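You operate a simulated robot arm through the tools that you are given. There is no shell and no other tool.

You run a simulated robot arm. Do the job below in one go: nothing can be reset, and whatever is moved stays where it is left.

TASK
Set the controls near the top of the corner table. At the end: the right green lever is switched on; the inner right green lever is switched on; the left green lever is switched on; the inner left green lever is switched on; whatever was shut is shut again. Leave all else as you found it, and nothing knocked over.
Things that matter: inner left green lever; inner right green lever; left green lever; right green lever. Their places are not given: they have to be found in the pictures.

The check looks at the end state, three seconds after you hand in, the way a careful person would. Anything else that was tipped, shoved, dropped, spilled or broken makes it a failure.

THE ROBOT
A 7-joint arm with a two-finger parallel gripper, fixed in place. Base frame: the origin is at the foot of the arm, x ahead of it, y to its left, z up. Lengths are in mm, angles in degrees, forces in N, time in s.
Its first joint turns from -166.0 to 166.0 degrees. Payload 4.4 kg.
Tool frame: the origin (TCP) lies between the finger pads and is the grasp point; the fingertips stand 23 mm ahead of it; z points along the fingers, y is the line along which they close. The gripper opens to 94 mm. The fingers are 38 mm wide and 10 mm thick; the gripper's body (54 by 96 mm) begins 39 mm behind the TCP.
Orientation is that of the tool frame in the base frame, as [roll, pitch, yaw] about the fixed x, y, z axes, in that order (R = Rz(yaw) Ry(pitch) Rx(roll)). With the fingers straight down and closing along the base's y, the tool's x points along the base's -x, its y along +y and its z along -z.

THE INTERFACE
- The arm moves only by the tool move_arm. Its argument "series" is one flat list of numbers, 7 for each row, row after row: the closure, from 0 (fully open) to 1 (shut), then the shift along the tool's x, y, z in mm, then the turn, a rotation vector about the tool's x, y, z in degrees. In form: [fingers, dx, dy, dz, ax, ay, az, fingers, dx, dy, dz, ax, ay, az, ...]. A call has 1 to 20 rows; each row is the pose to reach, as a shift and turn from the pose commanded when the call began, along the tool's axes at that moment. Rows are played at 5 a second. More than 50 mm and 8.6 degrees between two rows, or a gripper value outside its range, and nothing of the call is played. A pose out of reach is approached as far as the arm can. The call stops where the force on the tool passes 40 N (or 10 N more than at its start, if that is more) or the arm is blocked; 0.2 s more then pass. Each finger travels about 72 mm/s and halts on what it meets, pressing with about 29 N; the grip force reading is that of the motor and also rises with nothing between the fingers. The clock runs only during rows and for 0.2 s after the last one: add rows that repeat a pose to give the fingers time. The reply holds the time, the measured pose of the TCP, the force on the tool along the base axes, the opening and the grip force, in the units named above and with some noise, with the torque about the TCP (base axes, N m) and any sound that the robot's microphone picked up, and new pictures: "pictures" is both (left out), scene, wrist or none.
- Cameras (640 x 400 px; columns grow to the right, rows downward): "scene" is fixed at [49.9, 652, 857.5]; the picture's right is [-0.47, -0.88, 0.00], its down [-0.38, 0.20, -0.90] and it looks along [0.80, -0.42, -0.43] (base axes); focal length 362 px, centre (320, 200). "wrist" rides on the gripper at [87, 16, -74] in the tool frame; the picture's right is [-0.18, 0.98, 0.00], its down [-0.58, -0.11, -0.81] and it looks along [-0.79, -0.15, 0.59] (tool axes); focal length 243 px, centre (320, 200).
- point_at(camera, pixels): for up to 12 pixels [column, row] of the newest picture of that camera ("zoom" is the newest enlarged one), the place [x, y, z] in the base frame of the surface seen there, good to about 2 mm, but the place of the scene camera against the robot may be out by one fixed shift of up to 12 mm in any direction. The clock stands still meanwhile.
- close_up(camera, box): a new picture of the part [left, top, right, bottom] of that camera's present view, enlarged. The clock stands still meanwhile.
- hand_in(): hands the job in; it is judged then, once.

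Unless the task says otherwise, let go and move clear before handing in.

The tools are called after "Call:" by a JSON object that holds its "api" and its "payload". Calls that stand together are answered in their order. move_arm: Moves the arm, as the interface text tells. Its arguments: {"type":"object","properties":{"series":{"type":"array","items":{"type":"number"}},"pictures":{"type":"string","enum":["both","scene","wrist","none"]}},"required":["series"]} The other tools are called the same way: point_at (camera, pixels) gives the place of the surface under pixels of a picture; close_up (camera, box) takes an enlarged picture of a part of a camera's view; hand_in () hands the job in.

At the start:

```text
time: 0.0
ee_pos: [652.5, 228.6, 546.5]
orientation: [-179.9, 0.0, -180.0]
wrist_force: [-0.3, -0.3, -0.4]
torque: [0.01, 0.0, 0.01]
width: 93.8
finger_force: 0.0
```

scene: 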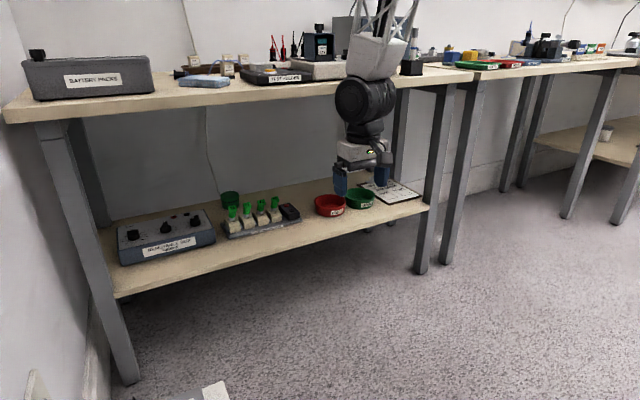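
wrist: 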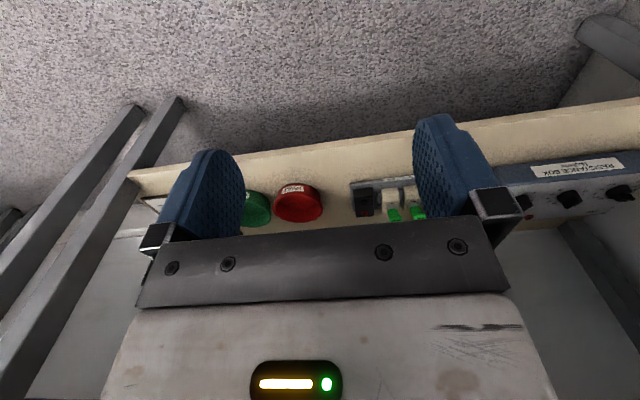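

The scene picture shows a strip with four green levers around (232–276, 205–225) on the lower shelf. I will look closer at it and at the table top before moving.

Call:
{"api": "close_up", "payload": {"camera": "scene", "box": [200, 170, 320, 245]}}

Call:
{"api": "close_up", "payload": {"camera": "scene", "box": [160, 20, 360, 145]}}

Call:
{"api": "close_up", "payload": {"camera": "wrist", "box": [330, 140, 530, 265]}}

Call:
{"api": "close_up", "payload": {"camera": "scene", "box": [400, 20, 640, 170]}}

```text
5.33 times, centred on (260, 208) of scene
```

zoom: 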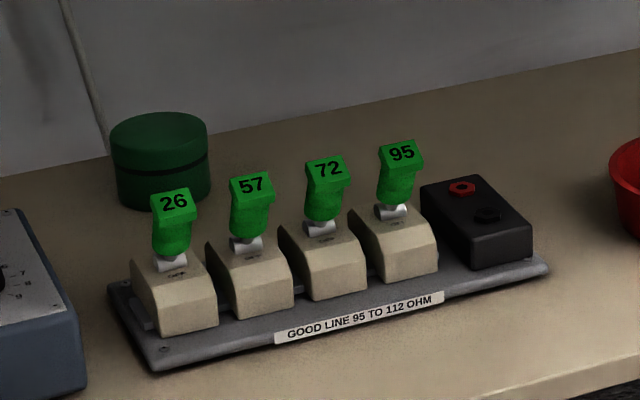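

```text
3.20 times, centred on (260, 82) of scene
```

zoom: 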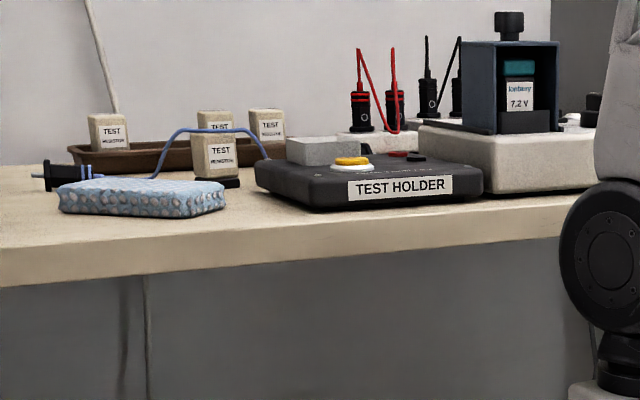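

```text
3.20 times, centred on (430, 202) of wrist
```

zoom: 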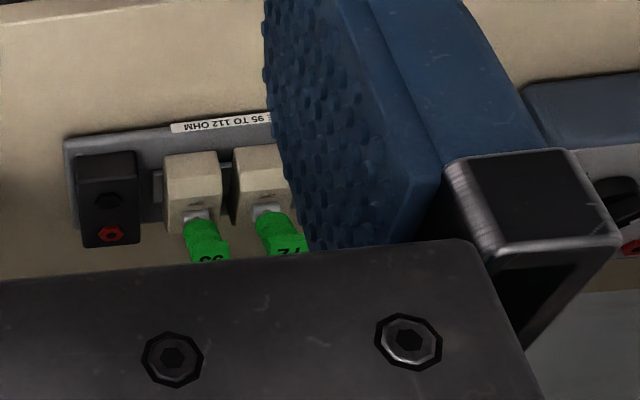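

```text
2.67 times, centred on (520, 95) of scene
```

zoom: 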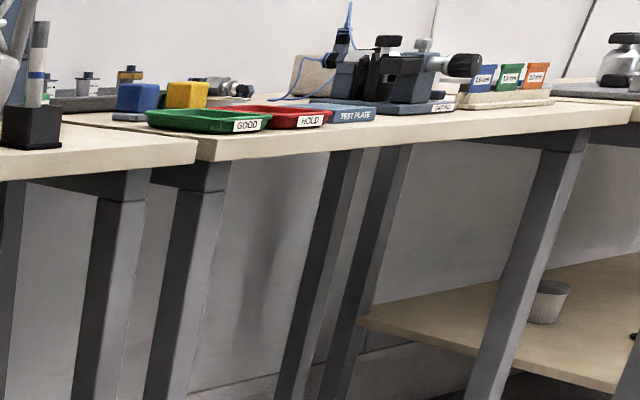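

The four green levers (labelled 26, 57, 72, 95) stand on cream housings with small marks on top. I'll enlarge them more to read the on/off marks and work out which way they lean.

Call:
{"api": "close_up", "payload": {"camera": "scene", "box": [220, 190, 260, 240]}}

Call:
{"api": "close_up", "payload": {"camera": "scene", "box": [250, 190, 290, 230]}}

Call:
{"api": "close_up", "payload": {"camera": "scene", "box": [216, 186, 312, 246]}}

```text
8.00 times, centred on (240, 215) of scene
```

zoom: 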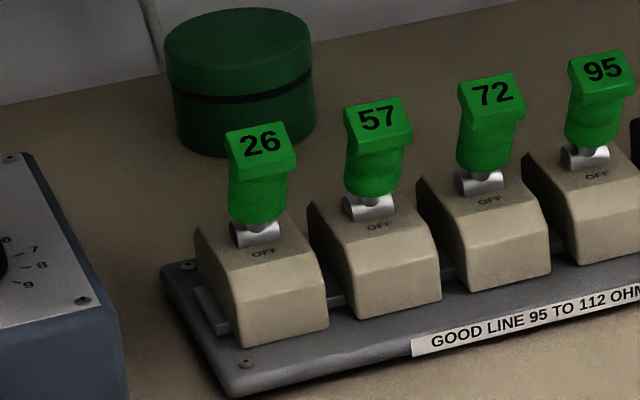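

```text
10.00 times, centred on (270, 210) of scene
```

zoom: 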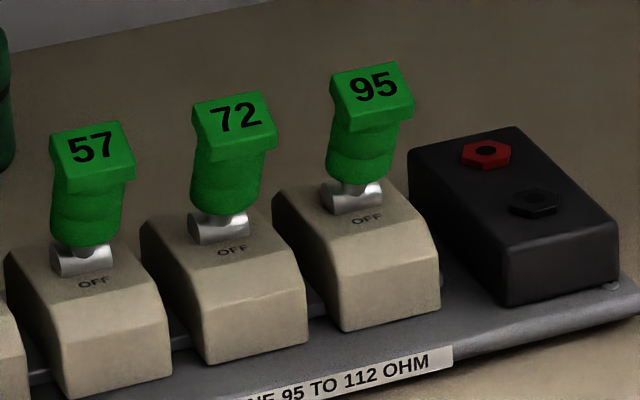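

```text
6.67 times, centred on (264, 216) of scene
```

zoom: 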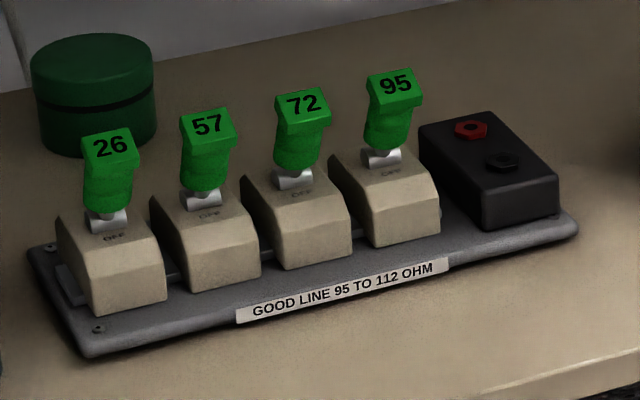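

"OFF" is printed on the front face side of each housing. I'll measure the levers' tops, pivots and the housing to determine which way they lean.

Call:
{"api": "point_at", "payload": {"camera": "zoom", "pixels": [[109, 146], [109, 165], [107, 200], [108, 222], [113, 238], [208, 124], [203, 198], [303, 103], [293, 178], [396, 84], [382, 155], [92, 92]]}}

Call:
{"api": "point_at", "payload": {"camera": "scene", "pixels": [[330, 205], [358, 198], [390, 195], [288, 211], [165, 235], [200, 255], [300, 240], [300, 195], [125, 290], [425, 206], [230, 110], [300, 97]]}}

```text
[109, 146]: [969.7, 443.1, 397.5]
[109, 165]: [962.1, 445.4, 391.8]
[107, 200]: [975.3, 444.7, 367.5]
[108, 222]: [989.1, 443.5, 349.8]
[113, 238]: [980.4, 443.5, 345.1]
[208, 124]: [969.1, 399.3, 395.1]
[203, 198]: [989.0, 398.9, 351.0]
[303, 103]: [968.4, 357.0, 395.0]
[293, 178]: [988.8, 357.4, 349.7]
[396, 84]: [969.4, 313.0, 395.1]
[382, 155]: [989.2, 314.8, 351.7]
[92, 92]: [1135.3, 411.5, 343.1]
```

```text
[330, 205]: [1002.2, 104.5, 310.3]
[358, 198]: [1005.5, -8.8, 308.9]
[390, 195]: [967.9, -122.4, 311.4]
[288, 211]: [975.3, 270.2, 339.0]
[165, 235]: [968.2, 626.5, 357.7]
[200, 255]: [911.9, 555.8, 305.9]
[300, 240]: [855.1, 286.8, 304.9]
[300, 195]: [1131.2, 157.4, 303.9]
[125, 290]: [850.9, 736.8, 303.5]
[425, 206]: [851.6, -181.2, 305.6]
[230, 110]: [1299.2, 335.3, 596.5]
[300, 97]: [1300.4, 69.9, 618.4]
```

The knob tops sit at x≈969, z≈396 while the pivots are at x≈992, z≈348, so all four levers lean toward the front (the OFF side) and must be pushed toward +x. I'll measure the table's top, edges and legs for clearance.

Call:
{"api": "point_at", "payload": {"camera": "scene", "pixels": [[20, 115], [200, 98], [300, 85], [340, 80], [410, 80], [450, 78], [200, 90], [60, 160], [435, 150], [475, 150], [130, 112], [300, 94]]}}

Call:
{"api": "point_at", "payload": {"camera": "wrist", "pixels": [[365, 185], [393, 214], [416, 213], [387, 195], [408, 193], [300, 190], [260, 205], [560, 190], [150, 180], [620, 270], [60, 350], [600, 120]]}}

```text
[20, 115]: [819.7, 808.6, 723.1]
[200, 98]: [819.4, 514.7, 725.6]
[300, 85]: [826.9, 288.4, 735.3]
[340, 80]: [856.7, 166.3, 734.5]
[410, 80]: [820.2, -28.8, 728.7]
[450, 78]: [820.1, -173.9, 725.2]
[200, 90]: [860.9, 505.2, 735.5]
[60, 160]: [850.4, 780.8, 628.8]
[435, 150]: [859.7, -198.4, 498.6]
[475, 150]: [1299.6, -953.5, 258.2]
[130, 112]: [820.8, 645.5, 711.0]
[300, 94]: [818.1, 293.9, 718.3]
```

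```text
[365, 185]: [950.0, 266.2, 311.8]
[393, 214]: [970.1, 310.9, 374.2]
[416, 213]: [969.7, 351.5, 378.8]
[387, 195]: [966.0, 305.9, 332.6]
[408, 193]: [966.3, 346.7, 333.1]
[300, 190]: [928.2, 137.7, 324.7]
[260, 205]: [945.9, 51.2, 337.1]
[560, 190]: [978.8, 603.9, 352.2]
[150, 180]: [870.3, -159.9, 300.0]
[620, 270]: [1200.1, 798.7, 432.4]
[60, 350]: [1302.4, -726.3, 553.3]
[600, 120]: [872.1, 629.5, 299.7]
```

The table top's front edge is at x≈820, z≈700–735; the shelf is at z≈300, so there is plenty of room to come in from the front with the tool tilted about 45° forward. I'll shut the fingers and tilt first, well clear of the table.

Call:
{"api": "move_arm", "payload": {"series": [0.2, -8, 14, 8, 0, -7.5, 0, 0.4, -16, 28, 16, 0, -15, 0, 0.6, -24, 42, 24, 0, -22.5, 0, 0.8, -32, 56, 32, 0, -30, 0, 1, -40, 70, 40, 0, -37.5, 0, 1, -47.5, 84.4, 46.5, 0, -45, 0, 1, -47.5, 84.4, 46.5, 0, -45, 0, 1, -47.5, 84.4, 46.5, 0, -45, 0]}}

```text
time: 1.8
ee_pos: [699.2, 312.2, 500.3]
orientation: [-180.0, 45.1, -179.9]
wrist_force: [-0.4, 1.1, -0.5]
torque: [-0.02, 0.01, 0.0]
width: 0.0
finger_force: 29.8
```

scene: 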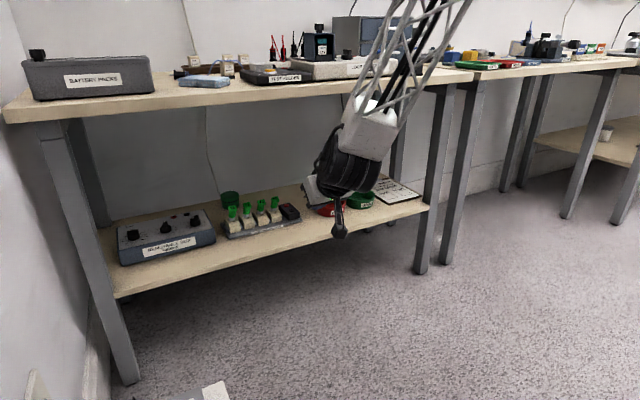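
wrist: 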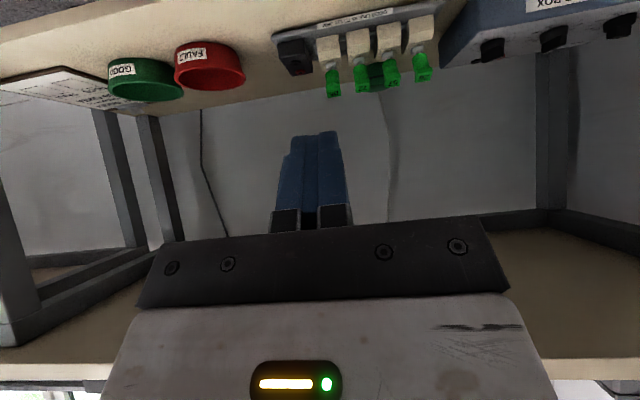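

The tool now points 45° forward-down with shut fingers, and the truss forearm goes up from the wrist at (365, 130) to (440, 0). I'll measure where the forearm and the levers are to check clearance to the table edge.

Call:
{"api": "point_at", "payload": {"camera": "scene", "pixels": [[440, 10], [455, 20], [420, 30], [400, 75], [370, 125], [345, 175], [340, 232], [372, 150], [390, 110], [352, 95], [415, 5], [320, 150]]}}

Call:
{"api": "point_at", "payload": {"camera": "wrist", "pixels": [[333, 88], [360, 80], [391, 75], [421, 72], [333, 70], [362, 65], [391, 60], [421, 54], [330, 50], [358, 45], [388, 38], [420, 30]]}}

Call:
{"api": "close_up", "payload": {"camera": "wrist", "box": [260, 0, 460, 125]}}

```text
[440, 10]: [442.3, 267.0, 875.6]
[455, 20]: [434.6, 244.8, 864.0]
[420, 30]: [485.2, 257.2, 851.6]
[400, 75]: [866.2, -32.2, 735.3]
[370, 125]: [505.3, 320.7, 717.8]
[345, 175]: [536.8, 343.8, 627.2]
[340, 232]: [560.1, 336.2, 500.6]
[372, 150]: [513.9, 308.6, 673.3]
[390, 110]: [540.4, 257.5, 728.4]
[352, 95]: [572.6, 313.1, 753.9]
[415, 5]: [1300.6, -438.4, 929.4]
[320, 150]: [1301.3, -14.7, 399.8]
```

```text
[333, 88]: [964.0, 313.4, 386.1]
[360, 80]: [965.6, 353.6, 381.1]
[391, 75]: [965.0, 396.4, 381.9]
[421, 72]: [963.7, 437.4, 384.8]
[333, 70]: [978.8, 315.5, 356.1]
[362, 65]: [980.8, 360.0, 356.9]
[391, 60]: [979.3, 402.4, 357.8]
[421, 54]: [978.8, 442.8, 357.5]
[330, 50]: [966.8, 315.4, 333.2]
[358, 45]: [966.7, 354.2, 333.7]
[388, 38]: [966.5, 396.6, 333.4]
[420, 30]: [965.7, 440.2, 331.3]
```

```text
3.20 times, centred on (360, 62) of wrist
```

zoom: 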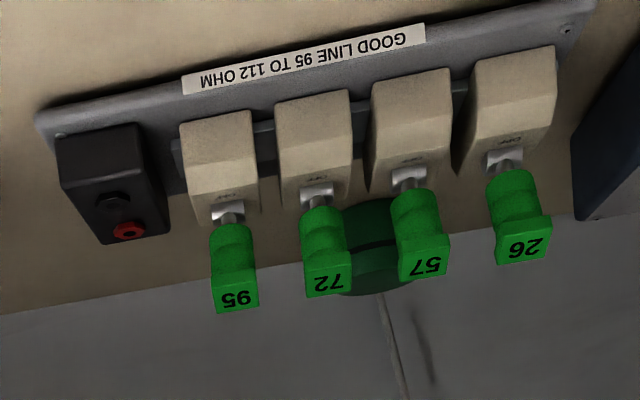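

The wrist view puts the knob fronts at x≈964, z≈385 with y≈313 (95), 355 (72), 398 (57), 440 (26), and the forearm rises steeply well behind the table edge. I'll come in under the table top toward lever 95, stopping about 30 mm short of it.

Call:
{"api": "move_arm", "payload": {"series": [1, -8, 0, 27, 0, 0, 0, 1, -16, 0, 54, 0, 0, 0, 1, -24, 0, 81, 0, 0, 0, 1, -32, 0, 108, 0, 0, 0, 1, -40, 0.5, 135, 0, 0, 0, 1, -48, 1, 162, 0, 0, 0, 1, -54, 1, 180, 0, 0, 0]}}

```text
time: 3.4
ee_pos: [867.6, 311.4, 411.5]
orientation: [-179.9, 45.1, -180.0]
wrist_force: [0.5, 0.0, 0.2]
torque: [0.04, 0.02, -0.01]
width: 0.0
finger_force: 29.4
```

scene: 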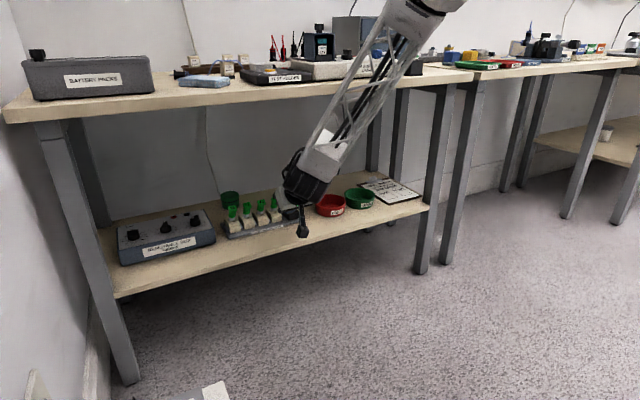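
wrist: 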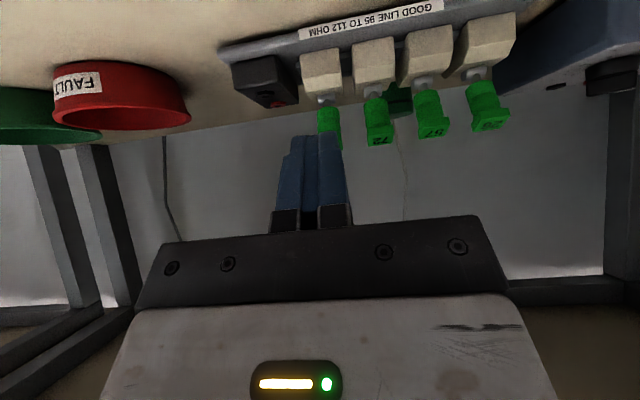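

The arm is in with no contact; the forearm passes in front of the table edge near (345, 110). I'll check the clearance and re-measure the levers from here.

Call:
{"api": "point_at", "payload": {"camera": "scene", "pixels": [[345, 110], [330, 125], [325, 145], [355, 95], [375, 55], [420, 10], [305, 165], [290, 180], [302, 230], [340, 150]]}}

Call:
{"api": "point_at", "payload": {"camera": "wrist", "pixels": [[329, 115], [377, 120], [380, 137], [430, 112], [434, 132], [482, 100], [491, 124], [373, 90], [423, 82], [474, 72], [325, 98], [375, 70]]}}

Call:
{"api": "close_up", "payload": {"camera": "wrist", "box": [280, 40, 540, 200]}}

```text
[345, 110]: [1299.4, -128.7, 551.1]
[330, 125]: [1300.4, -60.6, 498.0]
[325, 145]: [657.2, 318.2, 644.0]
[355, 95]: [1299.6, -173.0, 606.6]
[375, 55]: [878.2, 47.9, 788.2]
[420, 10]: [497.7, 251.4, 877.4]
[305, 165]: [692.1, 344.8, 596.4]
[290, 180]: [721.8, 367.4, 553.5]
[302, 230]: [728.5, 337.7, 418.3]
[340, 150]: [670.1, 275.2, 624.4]
```

```text
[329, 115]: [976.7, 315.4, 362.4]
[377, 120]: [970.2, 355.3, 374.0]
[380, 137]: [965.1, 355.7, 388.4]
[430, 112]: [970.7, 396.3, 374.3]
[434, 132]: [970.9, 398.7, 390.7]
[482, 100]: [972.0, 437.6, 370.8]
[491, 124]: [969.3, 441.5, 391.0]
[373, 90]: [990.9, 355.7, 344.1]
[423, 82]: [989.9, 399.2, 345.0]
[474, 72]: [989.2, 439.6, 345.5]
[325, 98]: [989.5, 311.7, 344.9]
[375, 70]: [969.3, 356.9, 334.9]
```

```text
2.46 times, centred on (410, 120) of wrist
```

zoom: 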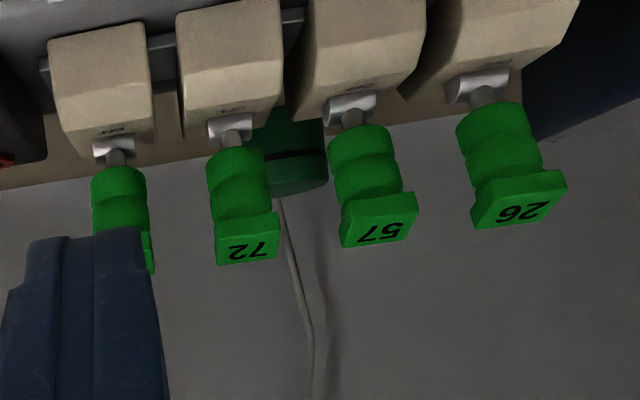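

The levers line up at y≈312.5, 355.5, 398.5, 441.5, knob fronts at x≈965–970 for z≈375–390, and pivots at about (990, 345); forearm clearance is fine. I'll go to just in front of lever 95 with the finger corner at z≈381.

Call:
{"api": "move_arm", "payload": {"series": [1, -5, 0.3, 18, 0, 0, 0, 1, -10, 0.6, 36, 0, 0, 0, 1, -15.9, 1, 54.8, 0, 0, 0, 1, -15.9, 1, 54.8, 0, 0, 0]}}

```text
time: 4.4
ee_pos: [917.2, 313.7, 383.2]
orientation: [-180.0, 45.0, -179.9]
wrist_force: [-0.2, 0.4, 0.1]
torque: [0.03, -0.01, -0.02]
width: 0.0
finger_force: 28.9
```

scene: 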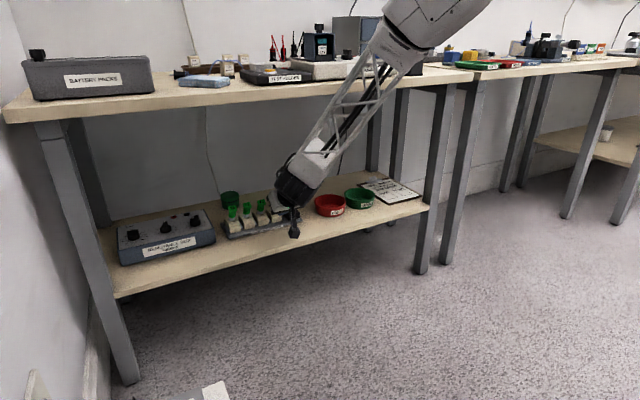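
wrist: 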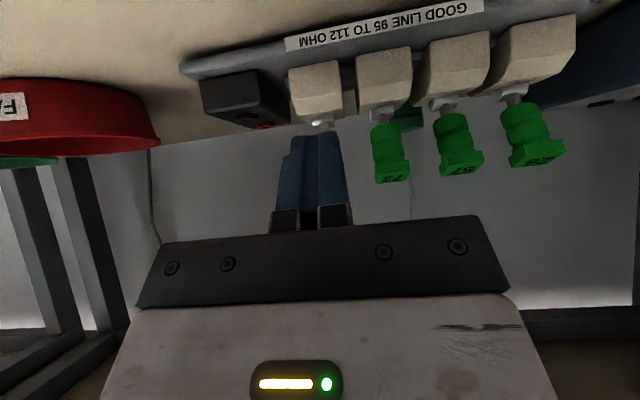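

The fingertips (wrist 315, 135) now cover lever 95 without contact. I'll look from the scene camera at the gap before pushing.

Call:
{"api": "close_up", "payload": {"camera": "scene", "box": [216, 170, 320, 245]}}

Call:
{"api": "close_up", "payload": {"camera": "wrist", "box": [260, 40, 460, 200]}}

```text
5.33 times, centred on (268, 208) of scene
```

zoom: 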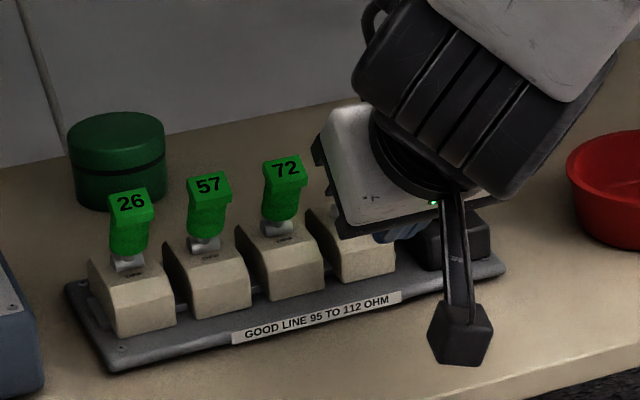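

```text
2.50 times, centred on (360, 120) of wrist
```

zoom: 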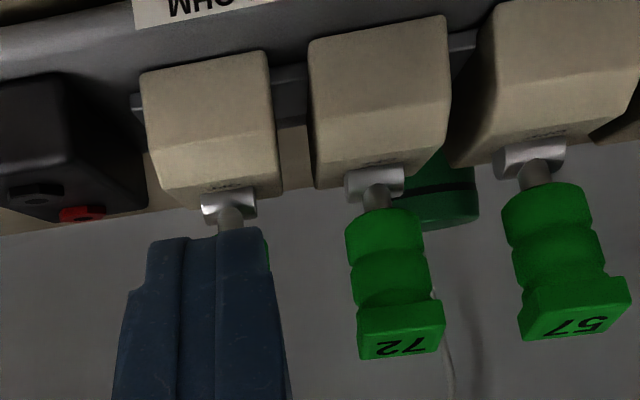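

The path is clear: the gripper plate is in front of and above the neighbouring lever 72. I'll push straight +x in small steps, watching force and sound.

Call:
{"api": "move_arm", "payload": {"series": [1, -2.8, 0, 2.8, 0, 0, 0, 1, -5.7, 0, 5.7, 0, 0, 0, 1, -8.5, 0, 8.5, 0, 0, 0, 1, -11.3, 0, 11.3, 0, 0, 0], "pictures": "wrist"}}

```text
time: 5.4
ee_pos: [932.2, 313.9, 385.9]
orientation: [-180.0, 45.0, -179.9]
wrist_force: [0.7, 0.3, 0.3]
torque: [0.06, -0.01, 0.01]
width: 0.0
finger_force: 29.2
```

wrist: 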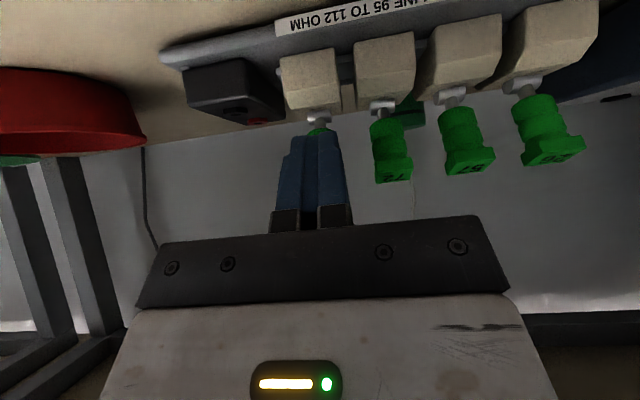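

No contact yet at TCP x≈932 (knob edge visible at wrist (318, 131)). I continue pushing in small steps.

Call:
{"api": "move_arm", "payload": {"series": [1, -2.1, 0, 2.1, 0, 0, 0, 1, -4.2, 0, 4.2, 0, 0, 0, 1, -6.4, 0, 6.4, 0, 0, 0], "pictures": "wrist"}}

```text
time: 6.2
ee_pos: [941.2, 315.5, 385.4]
orientation: [-180.0, 45.0, -179.9]
wrist_force: [-0.6, -0.1, 1.4]
torque: [0.05, 0.04, -0.01]
width: 0.0
finger_force: 28.5
```

wrist: 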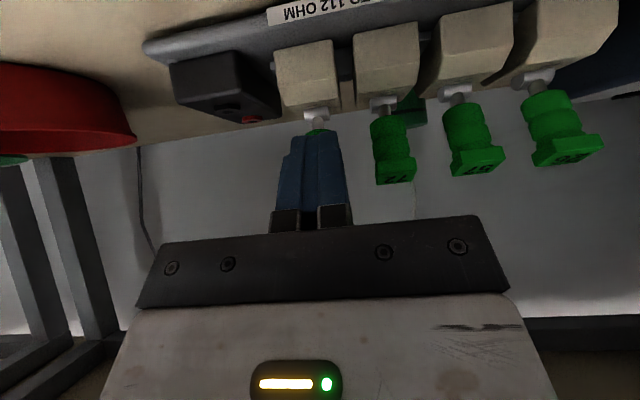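

The force reading changed only slightly (z +1.4). I'll check the contact in a close-up and then push further.

Call:
{"api": "close_up", "payload": {"camera": "wrist", "box": [260, 60, 440, 200]}}

Call:
{"api": "move_arm", "payload": {"series": [1, -2.1, 0, 2.1, 0, 0, 0, 1, -4.2, 0, 4.2, 0, 0, 0, 1, -6.4, 0, 6.4, 0, 0, 0], "pictures": "wrist"}}

```text
2.86 times, centred on (350, 130) of wrist
```

zoom: 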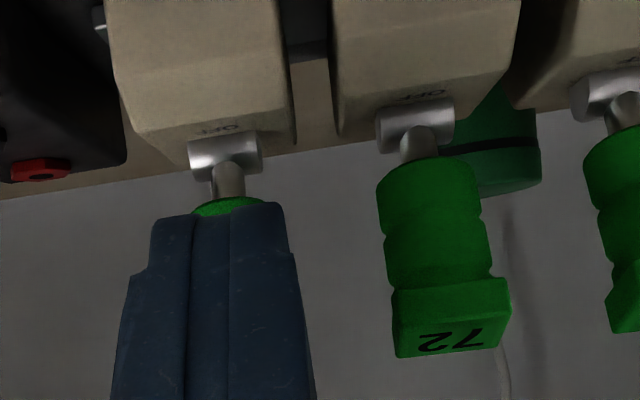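

```text
time: 7.0
ee_pos: [949.5, 315.1, 384.8]
orientation: [-180.0, 45.0, -180.0]
wrist_force: [-0.7, -0.2, -1.0]
torque: [0.0, -0.02, 0.03]
width: 0.1
finger_force: 29.3
```

wrist: 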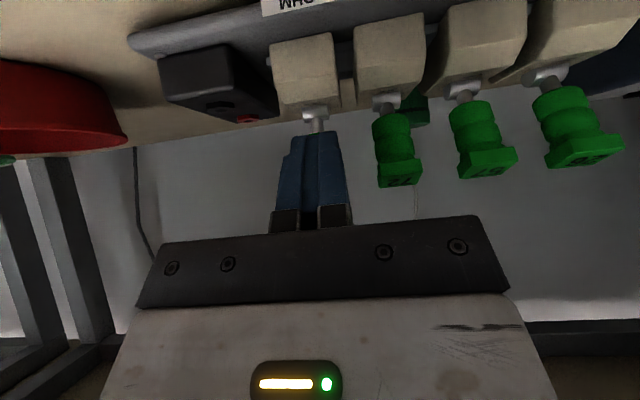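

Now the lever's stem shows instead of the knob edge at (317, 125), suggesting the lever is turning with little force. I keep pushing.

Call:
{"api": "close_up", "payload": {"camera": "wrist", "box": [260, 60, 440, 200]}}

Call:
{"api": "move_arm", "payload": {"series": [1, -2.1, 0, 2.1, 0, 0, 0, 1, -4.2, 0, 4.2, 0, 0, 0, 1, -6.4, 0, 6.4, 0, 0, 0], "pictures": "both"}}

```text
2.86 times, centred on (350, 130) of wrist
```

zoom: 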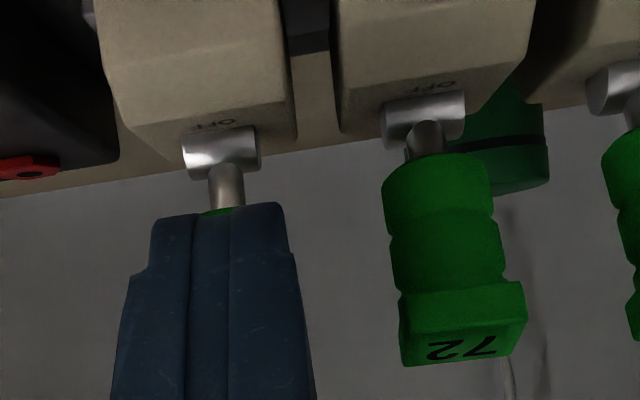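

```text
time: 7.8
ee_pos: [958.5, 314.8, 383.7]
orientation: [-179.9, 44.9, -179.9]
wrist_force: [0.9, 0.1, -0.4]
torque: [-0.02, 0.02, 0.0]
width: 0.2
finger_force: 29.5
```

scene: 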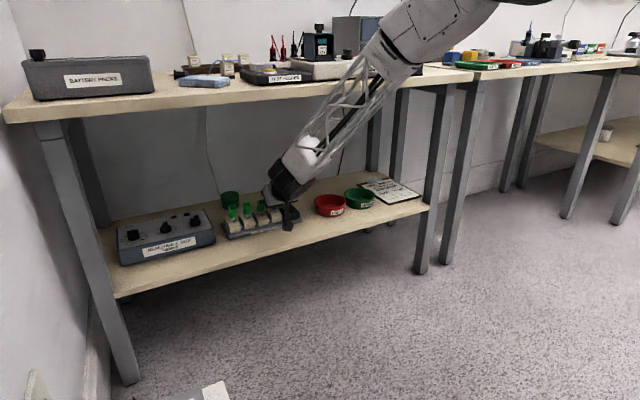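
wrist: 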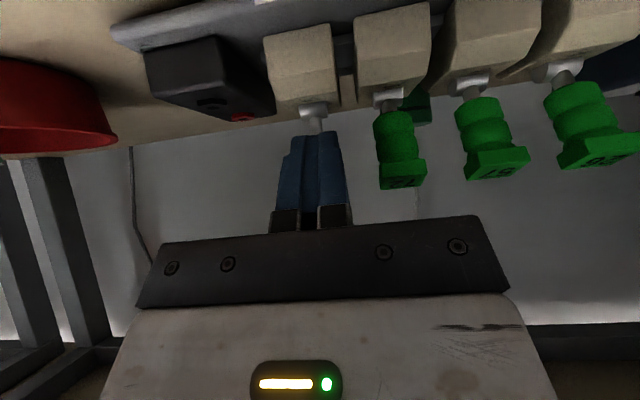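

The stem is now nearly upright with negligible force. Before going further I check the clearance between the forearm/upper arm and the table edge.

Call:
{"api": "point_at", "payload": {"camera": "scene", "pixels": [[310, 145], [330, 115], [325, 122], [370, 55], [400, 30], [355, 90], [345, 98], [290, 165], [380, 60], [420, 50], [372, 75], [300, 150]]}}

Call:
{"api": "close_up", "payload": {"camera": "wrist", "box": [260, 60, 440, 200]}}

Call:
{"api": "close_up", "payload": {"camera": "scene", "box": [216, 20, 440, 160]}}

```text
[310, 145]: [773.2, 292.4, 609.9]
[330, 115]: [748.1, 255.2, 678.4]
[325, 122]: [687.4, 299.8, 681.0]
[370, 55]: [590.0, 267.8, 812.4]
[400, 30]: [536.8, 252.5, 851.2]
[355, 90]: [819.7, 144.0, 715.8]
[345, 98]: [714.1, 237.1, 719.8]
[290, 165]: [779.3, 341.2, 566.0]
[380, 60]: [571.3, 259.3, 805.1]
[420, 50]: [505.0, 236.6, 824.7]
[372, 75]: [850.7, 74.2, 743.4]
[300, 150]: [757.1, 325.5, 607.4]
```

```text
2.86 times, centred on (350, 130) of wrist
```

zoom: 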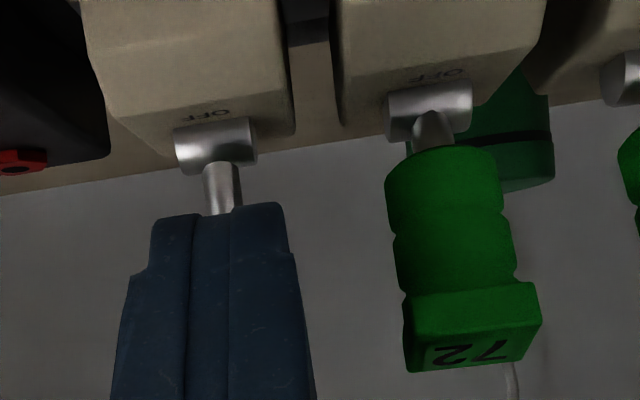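

```text
2.86 times, centred on (328, 90) of scene
```

zoom: 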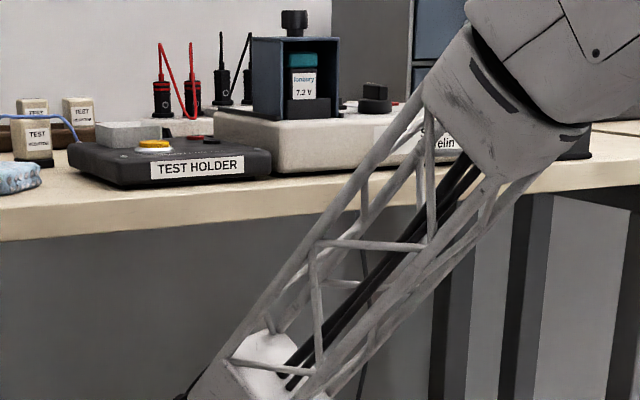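

Forearm clearance to the table edge is about 85 mm, so it is fine. I continue pushing the lever past centre.

Call:
{"api": "move_arm", "payload": {"series": [1, -2.1, 0, 2.1, 0, 0, 0, 1, -4.2, 0, 4.2, 0, 0, 0, 1, -6.4, 0, 6.4, 0, 0, 0], "pictures": "wrist"}}

Call:
{"api": "close_up", "payload": {"camera": "wrist", "box": [260, 60, 440, 200]}}

```text
time: 8.6
ee_pos: [966.9, 315.0, 385.2]
orientation: [-180.0, 45.0, -179.8]
wrist_force: [-0.2, 0.0, -0.4]
torque: [-0.01, 0.01, -0.02]
width: 0.0
finger_force: 29.2
```

wrist: 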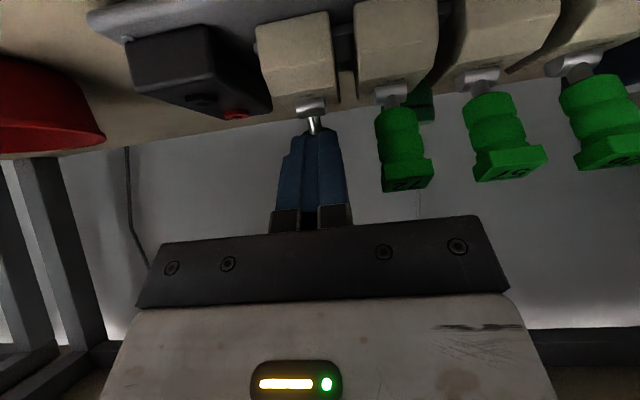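

```text
2.86 times, centred on (350, 130) of wrist
```

zoom: 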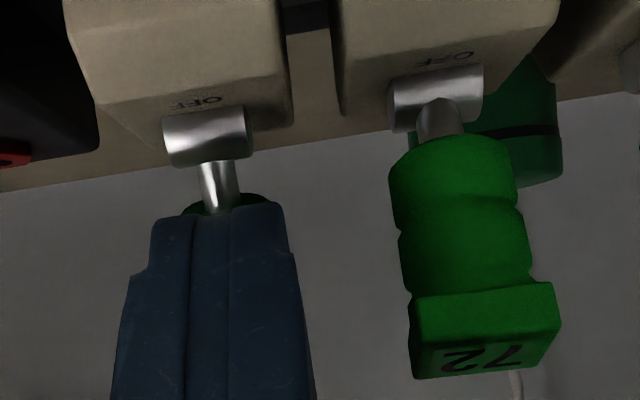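

The underside of lever 95's knob is now visible behind the fingertips, so it appears to have gone over to the back. I'll retreat 60 mm and verify.

Call:
{"api": "move_arm", "payload": {"series": [1, 10, 0, -10, 0, 0, 0, 1, 22, 0, -22, 0, 0, 0, 1, 34, 0, -34, 0, 0, 0, 1, 46, 0, -46, 0, 0, 0]}}

Call:
{"api": "close_up", "payload": {"camera": "wrist", "box": [260, 40, 460, 200]}}

Call:
{"api": "close_up", "payload": {"camera": "scene", "box": [216, 170, 320, 245]}}

```text
time: 9.6
ee_pos: [903.0, 314.3, 385.2]
orientation: [-179.9, 45.1, -179.9]
wrist_force: [0.2, 0.8, 0.6]
torque: [-0.04, 0.02, 0.03]
width: 0.0
finger_force: 29.1
```

scene: 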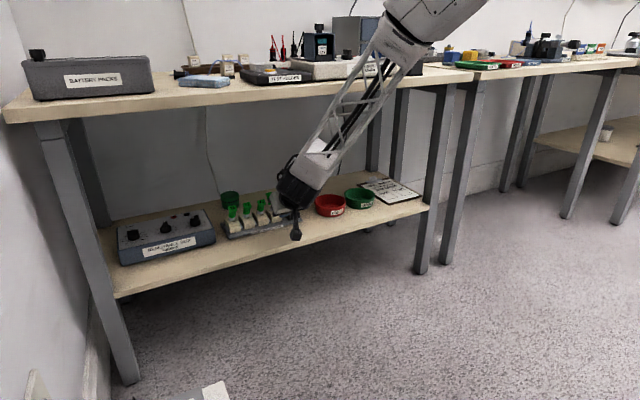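
wrist: 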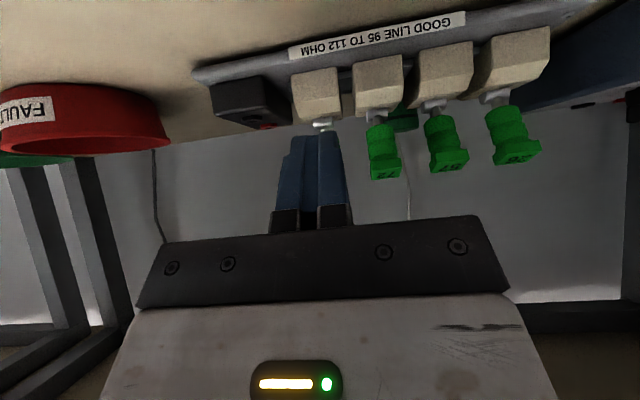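

```text
2.50 times, centred on (360, 120) of wrist
```

zoom: 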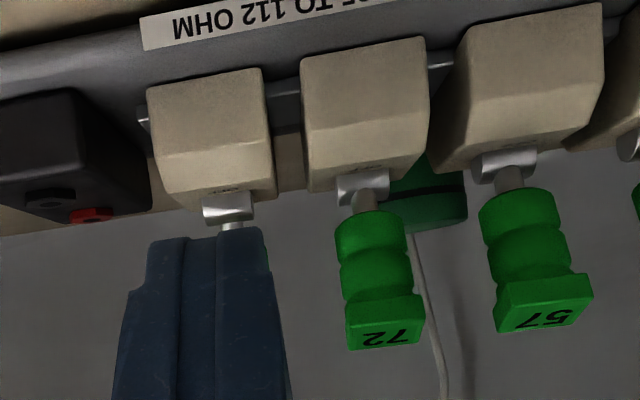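

```text
5.33 times, centred on (268, 208) of scene
```

zoom: 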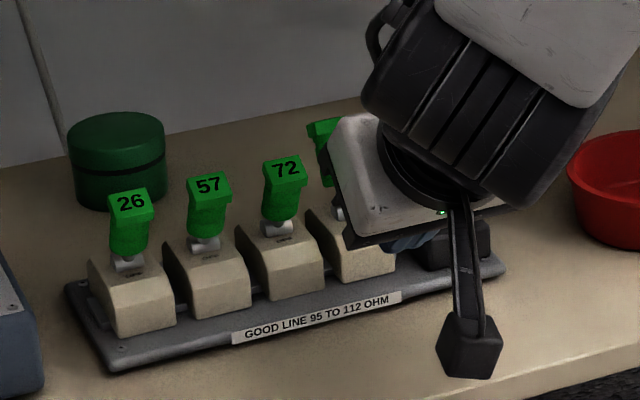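

Lever 95 is now seen leaning back (zoom (323, 140)). I'll move 42 mm to the left (+y) at this standoff, to be in front of lever 72, which also opens the view of 95.

Call:
{"api": "move_arm", "payload": {"series": [1, 0, 14, 0, 0, 0, 0, 1, 0, 28, 0, 0, 0, 0, 1, 0, 42, 0, 0, 0, 0, 1, 0, 42, 0, 0, 0, 0]}}

Call:
{"api": "close_up", "payload": {"camera": "wrist", "box": [220, 40, 420, 200]}}

Call:
{"api": "close_up", "payload": {"camera": "scene", "box": [216, 170, 320, 245]}}

```text
time: 10.6
ee_pos: [904.4, 357.0, 384.5]
orientation: [-180.0, 45.1, -179.9]
wrist_force: [0.5, -0.1, 0.6]
torque: [0.0, 0.0, -0.01]
width: 0.0
finger_force: 28.9
```

scene: 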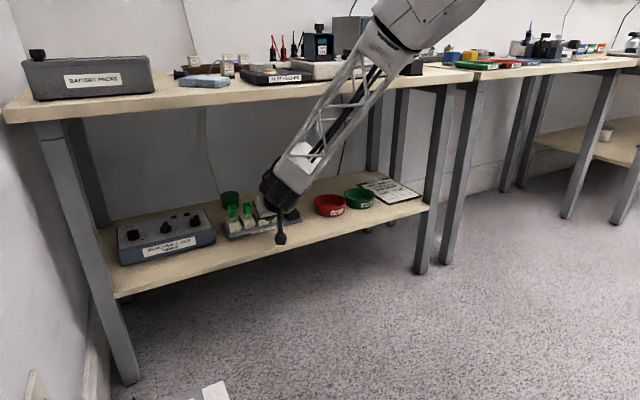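
wrist: 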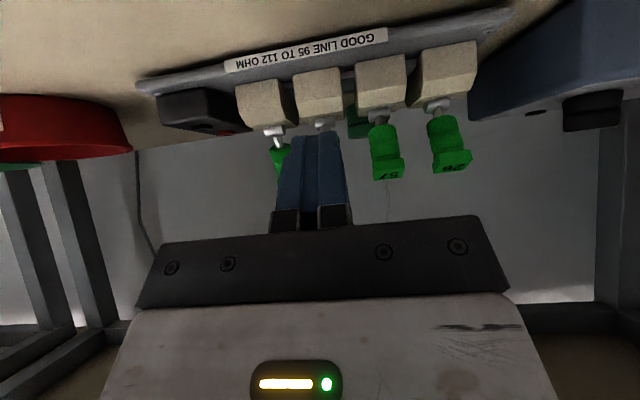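

```text
2.50 times, centred on (320, 120) of wrist
```

zoom: 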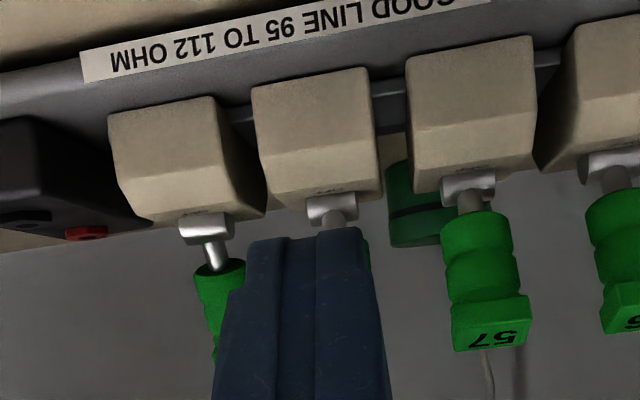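

```text
5.33 times, centred on (268, 208) of scene
```

zoom: 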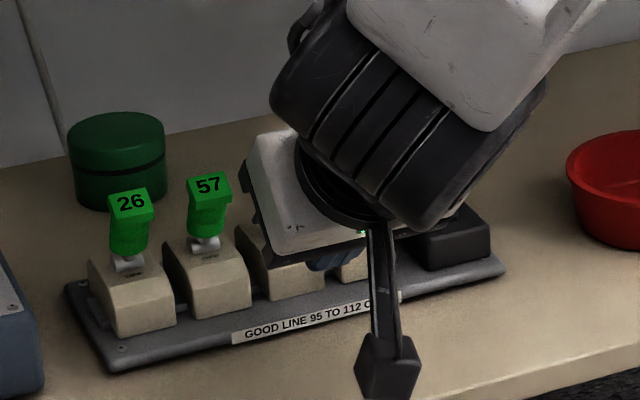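

Lever 95's knob is now seen end-on from below, leaning back (wrist (280, 158)). I'll measure its lean to compare with the full throw.

Call:
{"api": "point_at", "payload": {"camera": "wrist", "pixels": [[273, 131], [277, 141], [278, 150], [279, 156], [278, 165], [277, 172], [378, 118], [384, 140], [390, 174], [262, 110]]}}

```text
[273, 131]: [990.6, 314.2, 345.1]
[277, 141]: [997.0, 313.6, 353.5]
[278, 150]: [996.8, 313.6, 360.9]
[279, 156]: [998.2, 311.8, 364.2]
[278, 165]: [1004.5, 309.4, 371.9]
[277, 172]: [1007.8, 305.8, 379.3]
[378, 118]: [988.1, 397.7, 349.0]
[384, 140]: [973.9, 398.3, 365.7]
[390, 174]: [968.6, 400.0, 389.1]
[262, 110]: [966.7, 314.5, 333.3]
```

Lever 95's face now runs from (997, 361) to (1008, 379), i.e. about the mirror image of the OFF lean, so it is at ON. I'll repeat the same +65 mm push on lever 72.

Call:
{"api": "move_arm", "payload": {"series": [1, -9, 0, 9, 0, 0, 0, 1, -18, 0, 18, 0, 0, 0, 1, -21, 0, 21, 0, 0, 0, 1, -24, 0, 24, 0, 0, 0, 1, -27, 0, 27, 0, 0, 0, 1, -30, 0, 30, 0, 0, 0, 1, -33, 0, 33, 0, 0, 0, 1, -36, 0, 36, 0, 0, 0, 1, -39, 0, 39, 0, 0, 0, 1, -42, 0, 42, 0, 0, 0, 1, -45, 0, 45, 0, 0, 0, 1, -46, 0, 46, 0, 0, 0]}}

Call:
{"api": "close_up", "payload": {"camera": "wrist", "box": [220, 40, 420, 200]}}

```text
time: 13.2
ee_pos: [968.4, 358.4, 384.3]
orientation: [179.9, 45.1, -180.0]
wrist_force: [-0.5, 0.0, 0.0]
torque: [0.03, 0.03, 0.0]
width: 0.4
finger_force: 29.3
```

scene: 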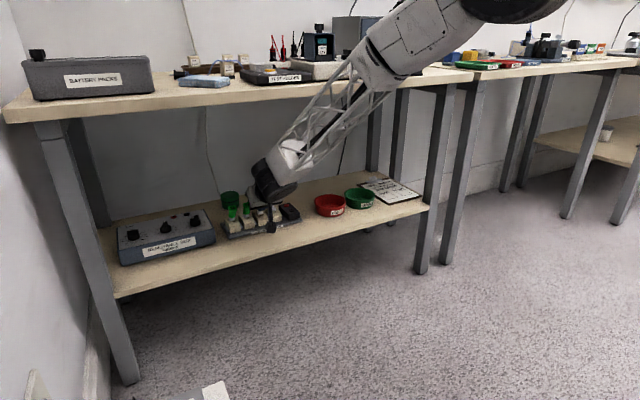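
wrist: 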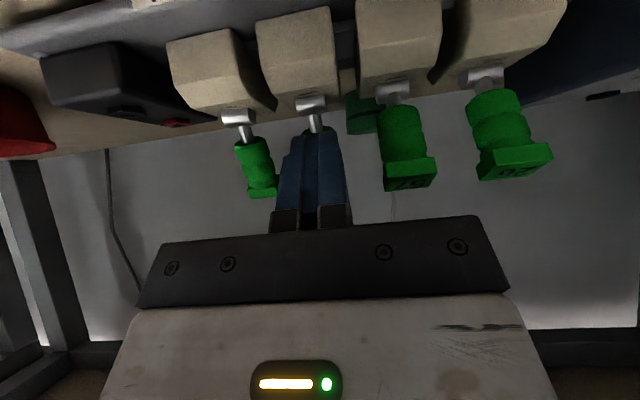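

```text
2.50 times, centred on (320, 120) of wrist
```

zoom: 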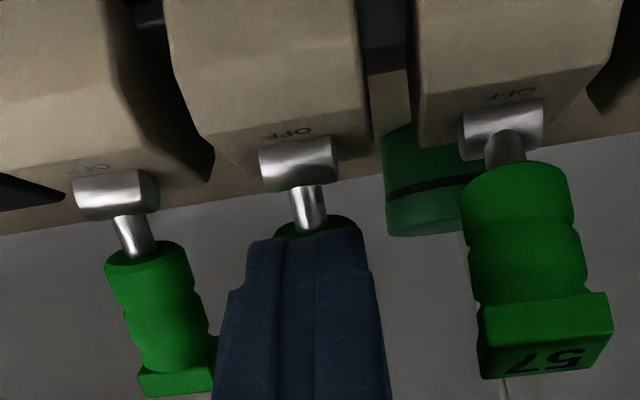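

Lever 72 has gone over too (knob underside visible at wrist (315, 131)), and lever 95 stays back. I'll retreat 65 mm, move 43 mm left to lever 57, and check.

Call:
{"api": "move_arm", "payload": {"series": [1, 10, 0, -10, 0, 0, 0, 1, 22, 0, -22, 0, 0, 0, 1, 34, 0, -34, 0, 0, 0, 1, 46, 0, -46, 0, 0, 0, 1, 46, 14, -46, 0, 0, 0, 1, 46, 28, -46, 0, 0, 0, 1, 46, 43, -46, 0, 0, 0, 1, 46, 43, -46, 0, 0, 0]}}

Call:
{"api": "close_up", "payload": {"camera": "wrist", "box": [220, 40, 420, 200]}}

Call:
{"api": "close_up", "payload": {"camera": "scene", "box": [216, 170, 320, 245]}}

```text
time: 15.0
ee_pos: [903.0, 399.0, 384.0]
orientation: [179.9, 45.0, -179.8]
wrist_force: [-0.2, 0.0, -0.6]
torque: [0.01, 0.02, 0.02]
width: 0.0
finger_force: 28.8
out of reach, approached as far as the arm can: row 1
```

scene: 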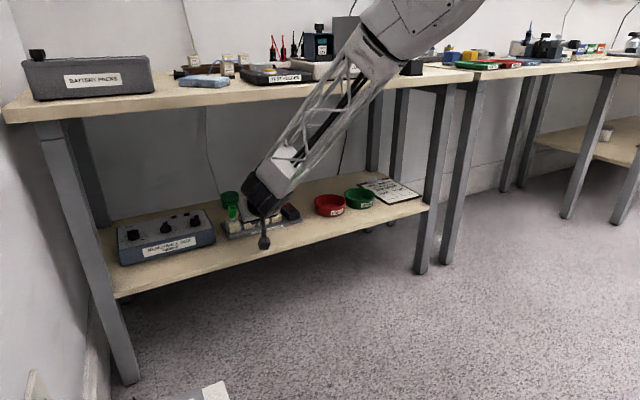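
wrist: 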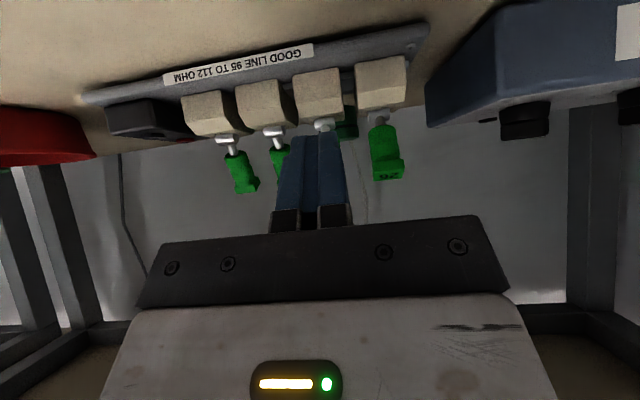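

```text
2.50 times, centred on (320, 120) of wrist
```

zoom: 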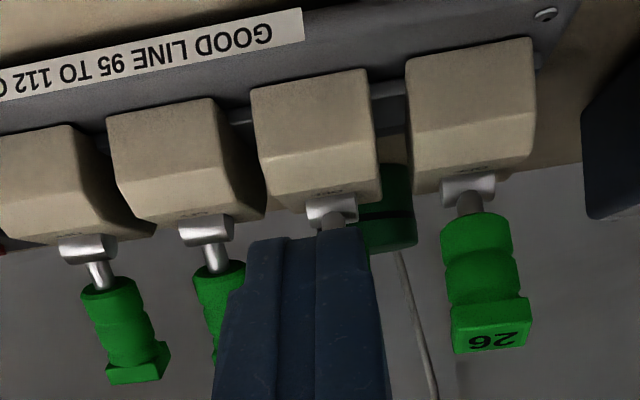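

```text
5.33 times, centred on (268, 208) of scene
```

zoom: 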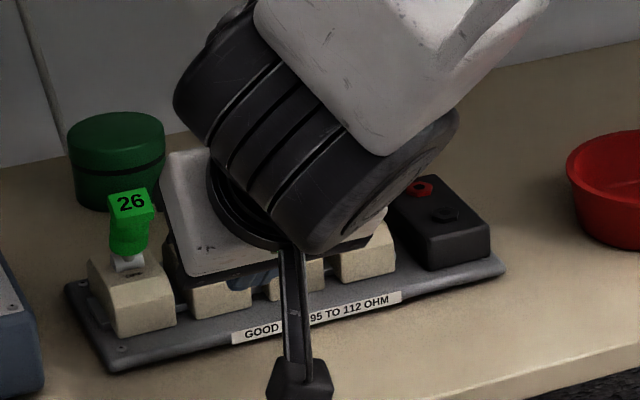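

Levers 95 and 72 are both leaning back now; the reply hints that full extension is near the reach limit here. I'll measure the arm's shape to judge how much reach is left for the two left levers, and tilt the tool flatter if needed.

Call:
{"api": "point_at", "payload": {"camera": "scene", "pixels": [[460, 5], [430, 20], [400, 40], [380, 60], [360, 75], [300, 150], [275, 180], [265, 175], [310, 140], [340, 110]]}}

Call:
{"api": "point_at", "payload": {"camera": "wrist", "pixels": [[226, 139], [232, 148], [238, 165], [243, 187], [274, 131], [278, 143], [279, 155], [381, 116], [385, 140], [389, 175], [440, 72], [425, 90]]}}

```text
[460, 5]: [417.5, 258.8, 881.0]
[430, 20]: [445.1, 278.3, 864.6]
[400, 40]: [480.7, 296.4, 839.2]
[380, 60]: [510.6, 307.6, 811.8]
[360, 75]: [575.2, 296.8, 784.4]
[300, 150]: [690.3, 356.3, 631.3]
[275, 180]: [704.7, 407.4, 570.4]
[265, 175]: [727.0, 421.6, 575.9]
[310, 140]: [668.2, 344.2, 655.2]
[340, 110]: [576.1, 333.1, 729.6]
```

```text
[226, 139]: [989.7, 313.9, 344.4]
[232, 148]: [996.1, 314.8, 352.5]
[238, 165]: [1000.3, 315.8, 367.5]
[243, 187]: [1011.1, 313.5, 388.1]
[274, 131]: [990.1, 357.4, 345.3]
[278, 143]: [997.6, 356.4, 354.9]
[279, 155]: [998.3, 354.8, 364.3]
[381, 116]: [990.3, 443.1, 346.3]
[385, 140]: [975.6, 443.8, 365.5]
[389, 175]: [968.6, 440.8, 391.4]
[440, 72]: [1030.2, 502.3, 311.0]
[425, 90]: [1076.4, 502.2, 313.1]
```

Levers 95 and 72 show the same lean (998–1000 at z≈365), so both are fully over. For more reach on the left two I'll flatten the tool by 15° (to 60° from vertical) at the present standoff in front of lever 57.

Call:
{"api": "move_arm", "payload": {"series": [1, 0, 0, 0, 0, -5, 0, 1, 0, 0, 0, 0, -10, 0, 1, 0, 0, 0, 0, -15, 0, 1, 0, 0, 0, 0, -15, 0]}}

Call:
{"api": "close_up", "payload": {"camera": "scene", "box": [216, 150, 344, 250]}}

Call:
{"api": "close_up", "payload": {"camera": "wrist", "box": [220, 40, 420, 200]}}

```text
time: 16.0
ee_pos: [903.6, 399.5, 384.9]
orientation: [-180.0, 60.1, -180.0]
wrist_force: [0.7, -0.9, -0.6]
torque: [-0.03, 0.0, 0.03]
width: 0.0
finger_force: 29.0
```

scene: 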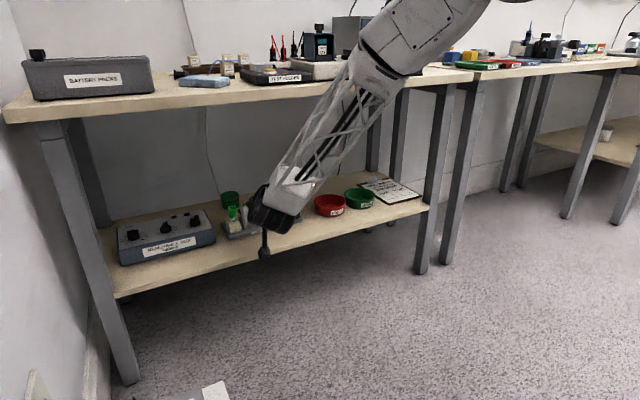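
wrist: 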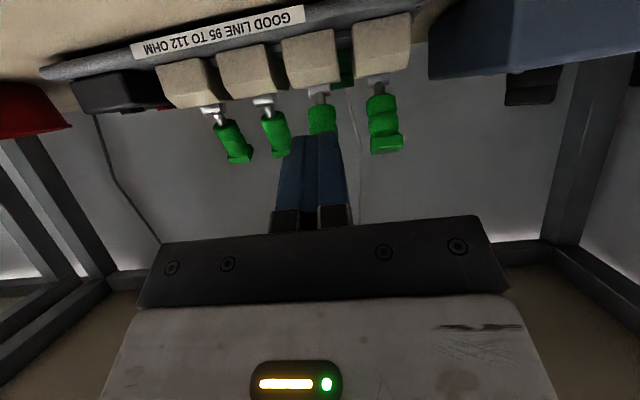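

```text
4.00 times, centred on (280, 200) of scene
```

zoom: 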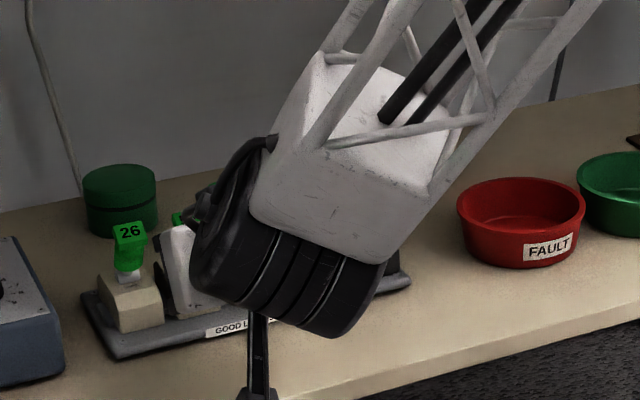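

```text
2.50 times, centred on (320, 120) of wrist
```

zoom: 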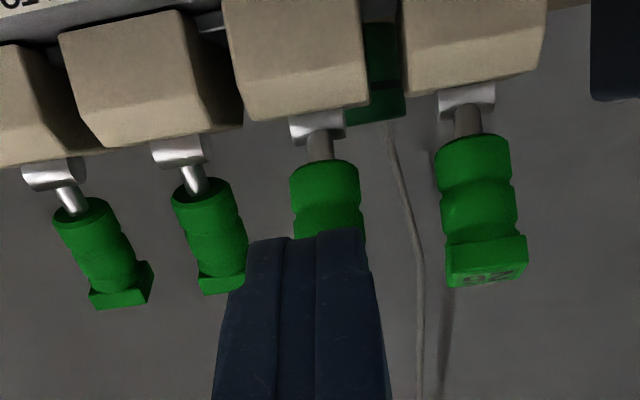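

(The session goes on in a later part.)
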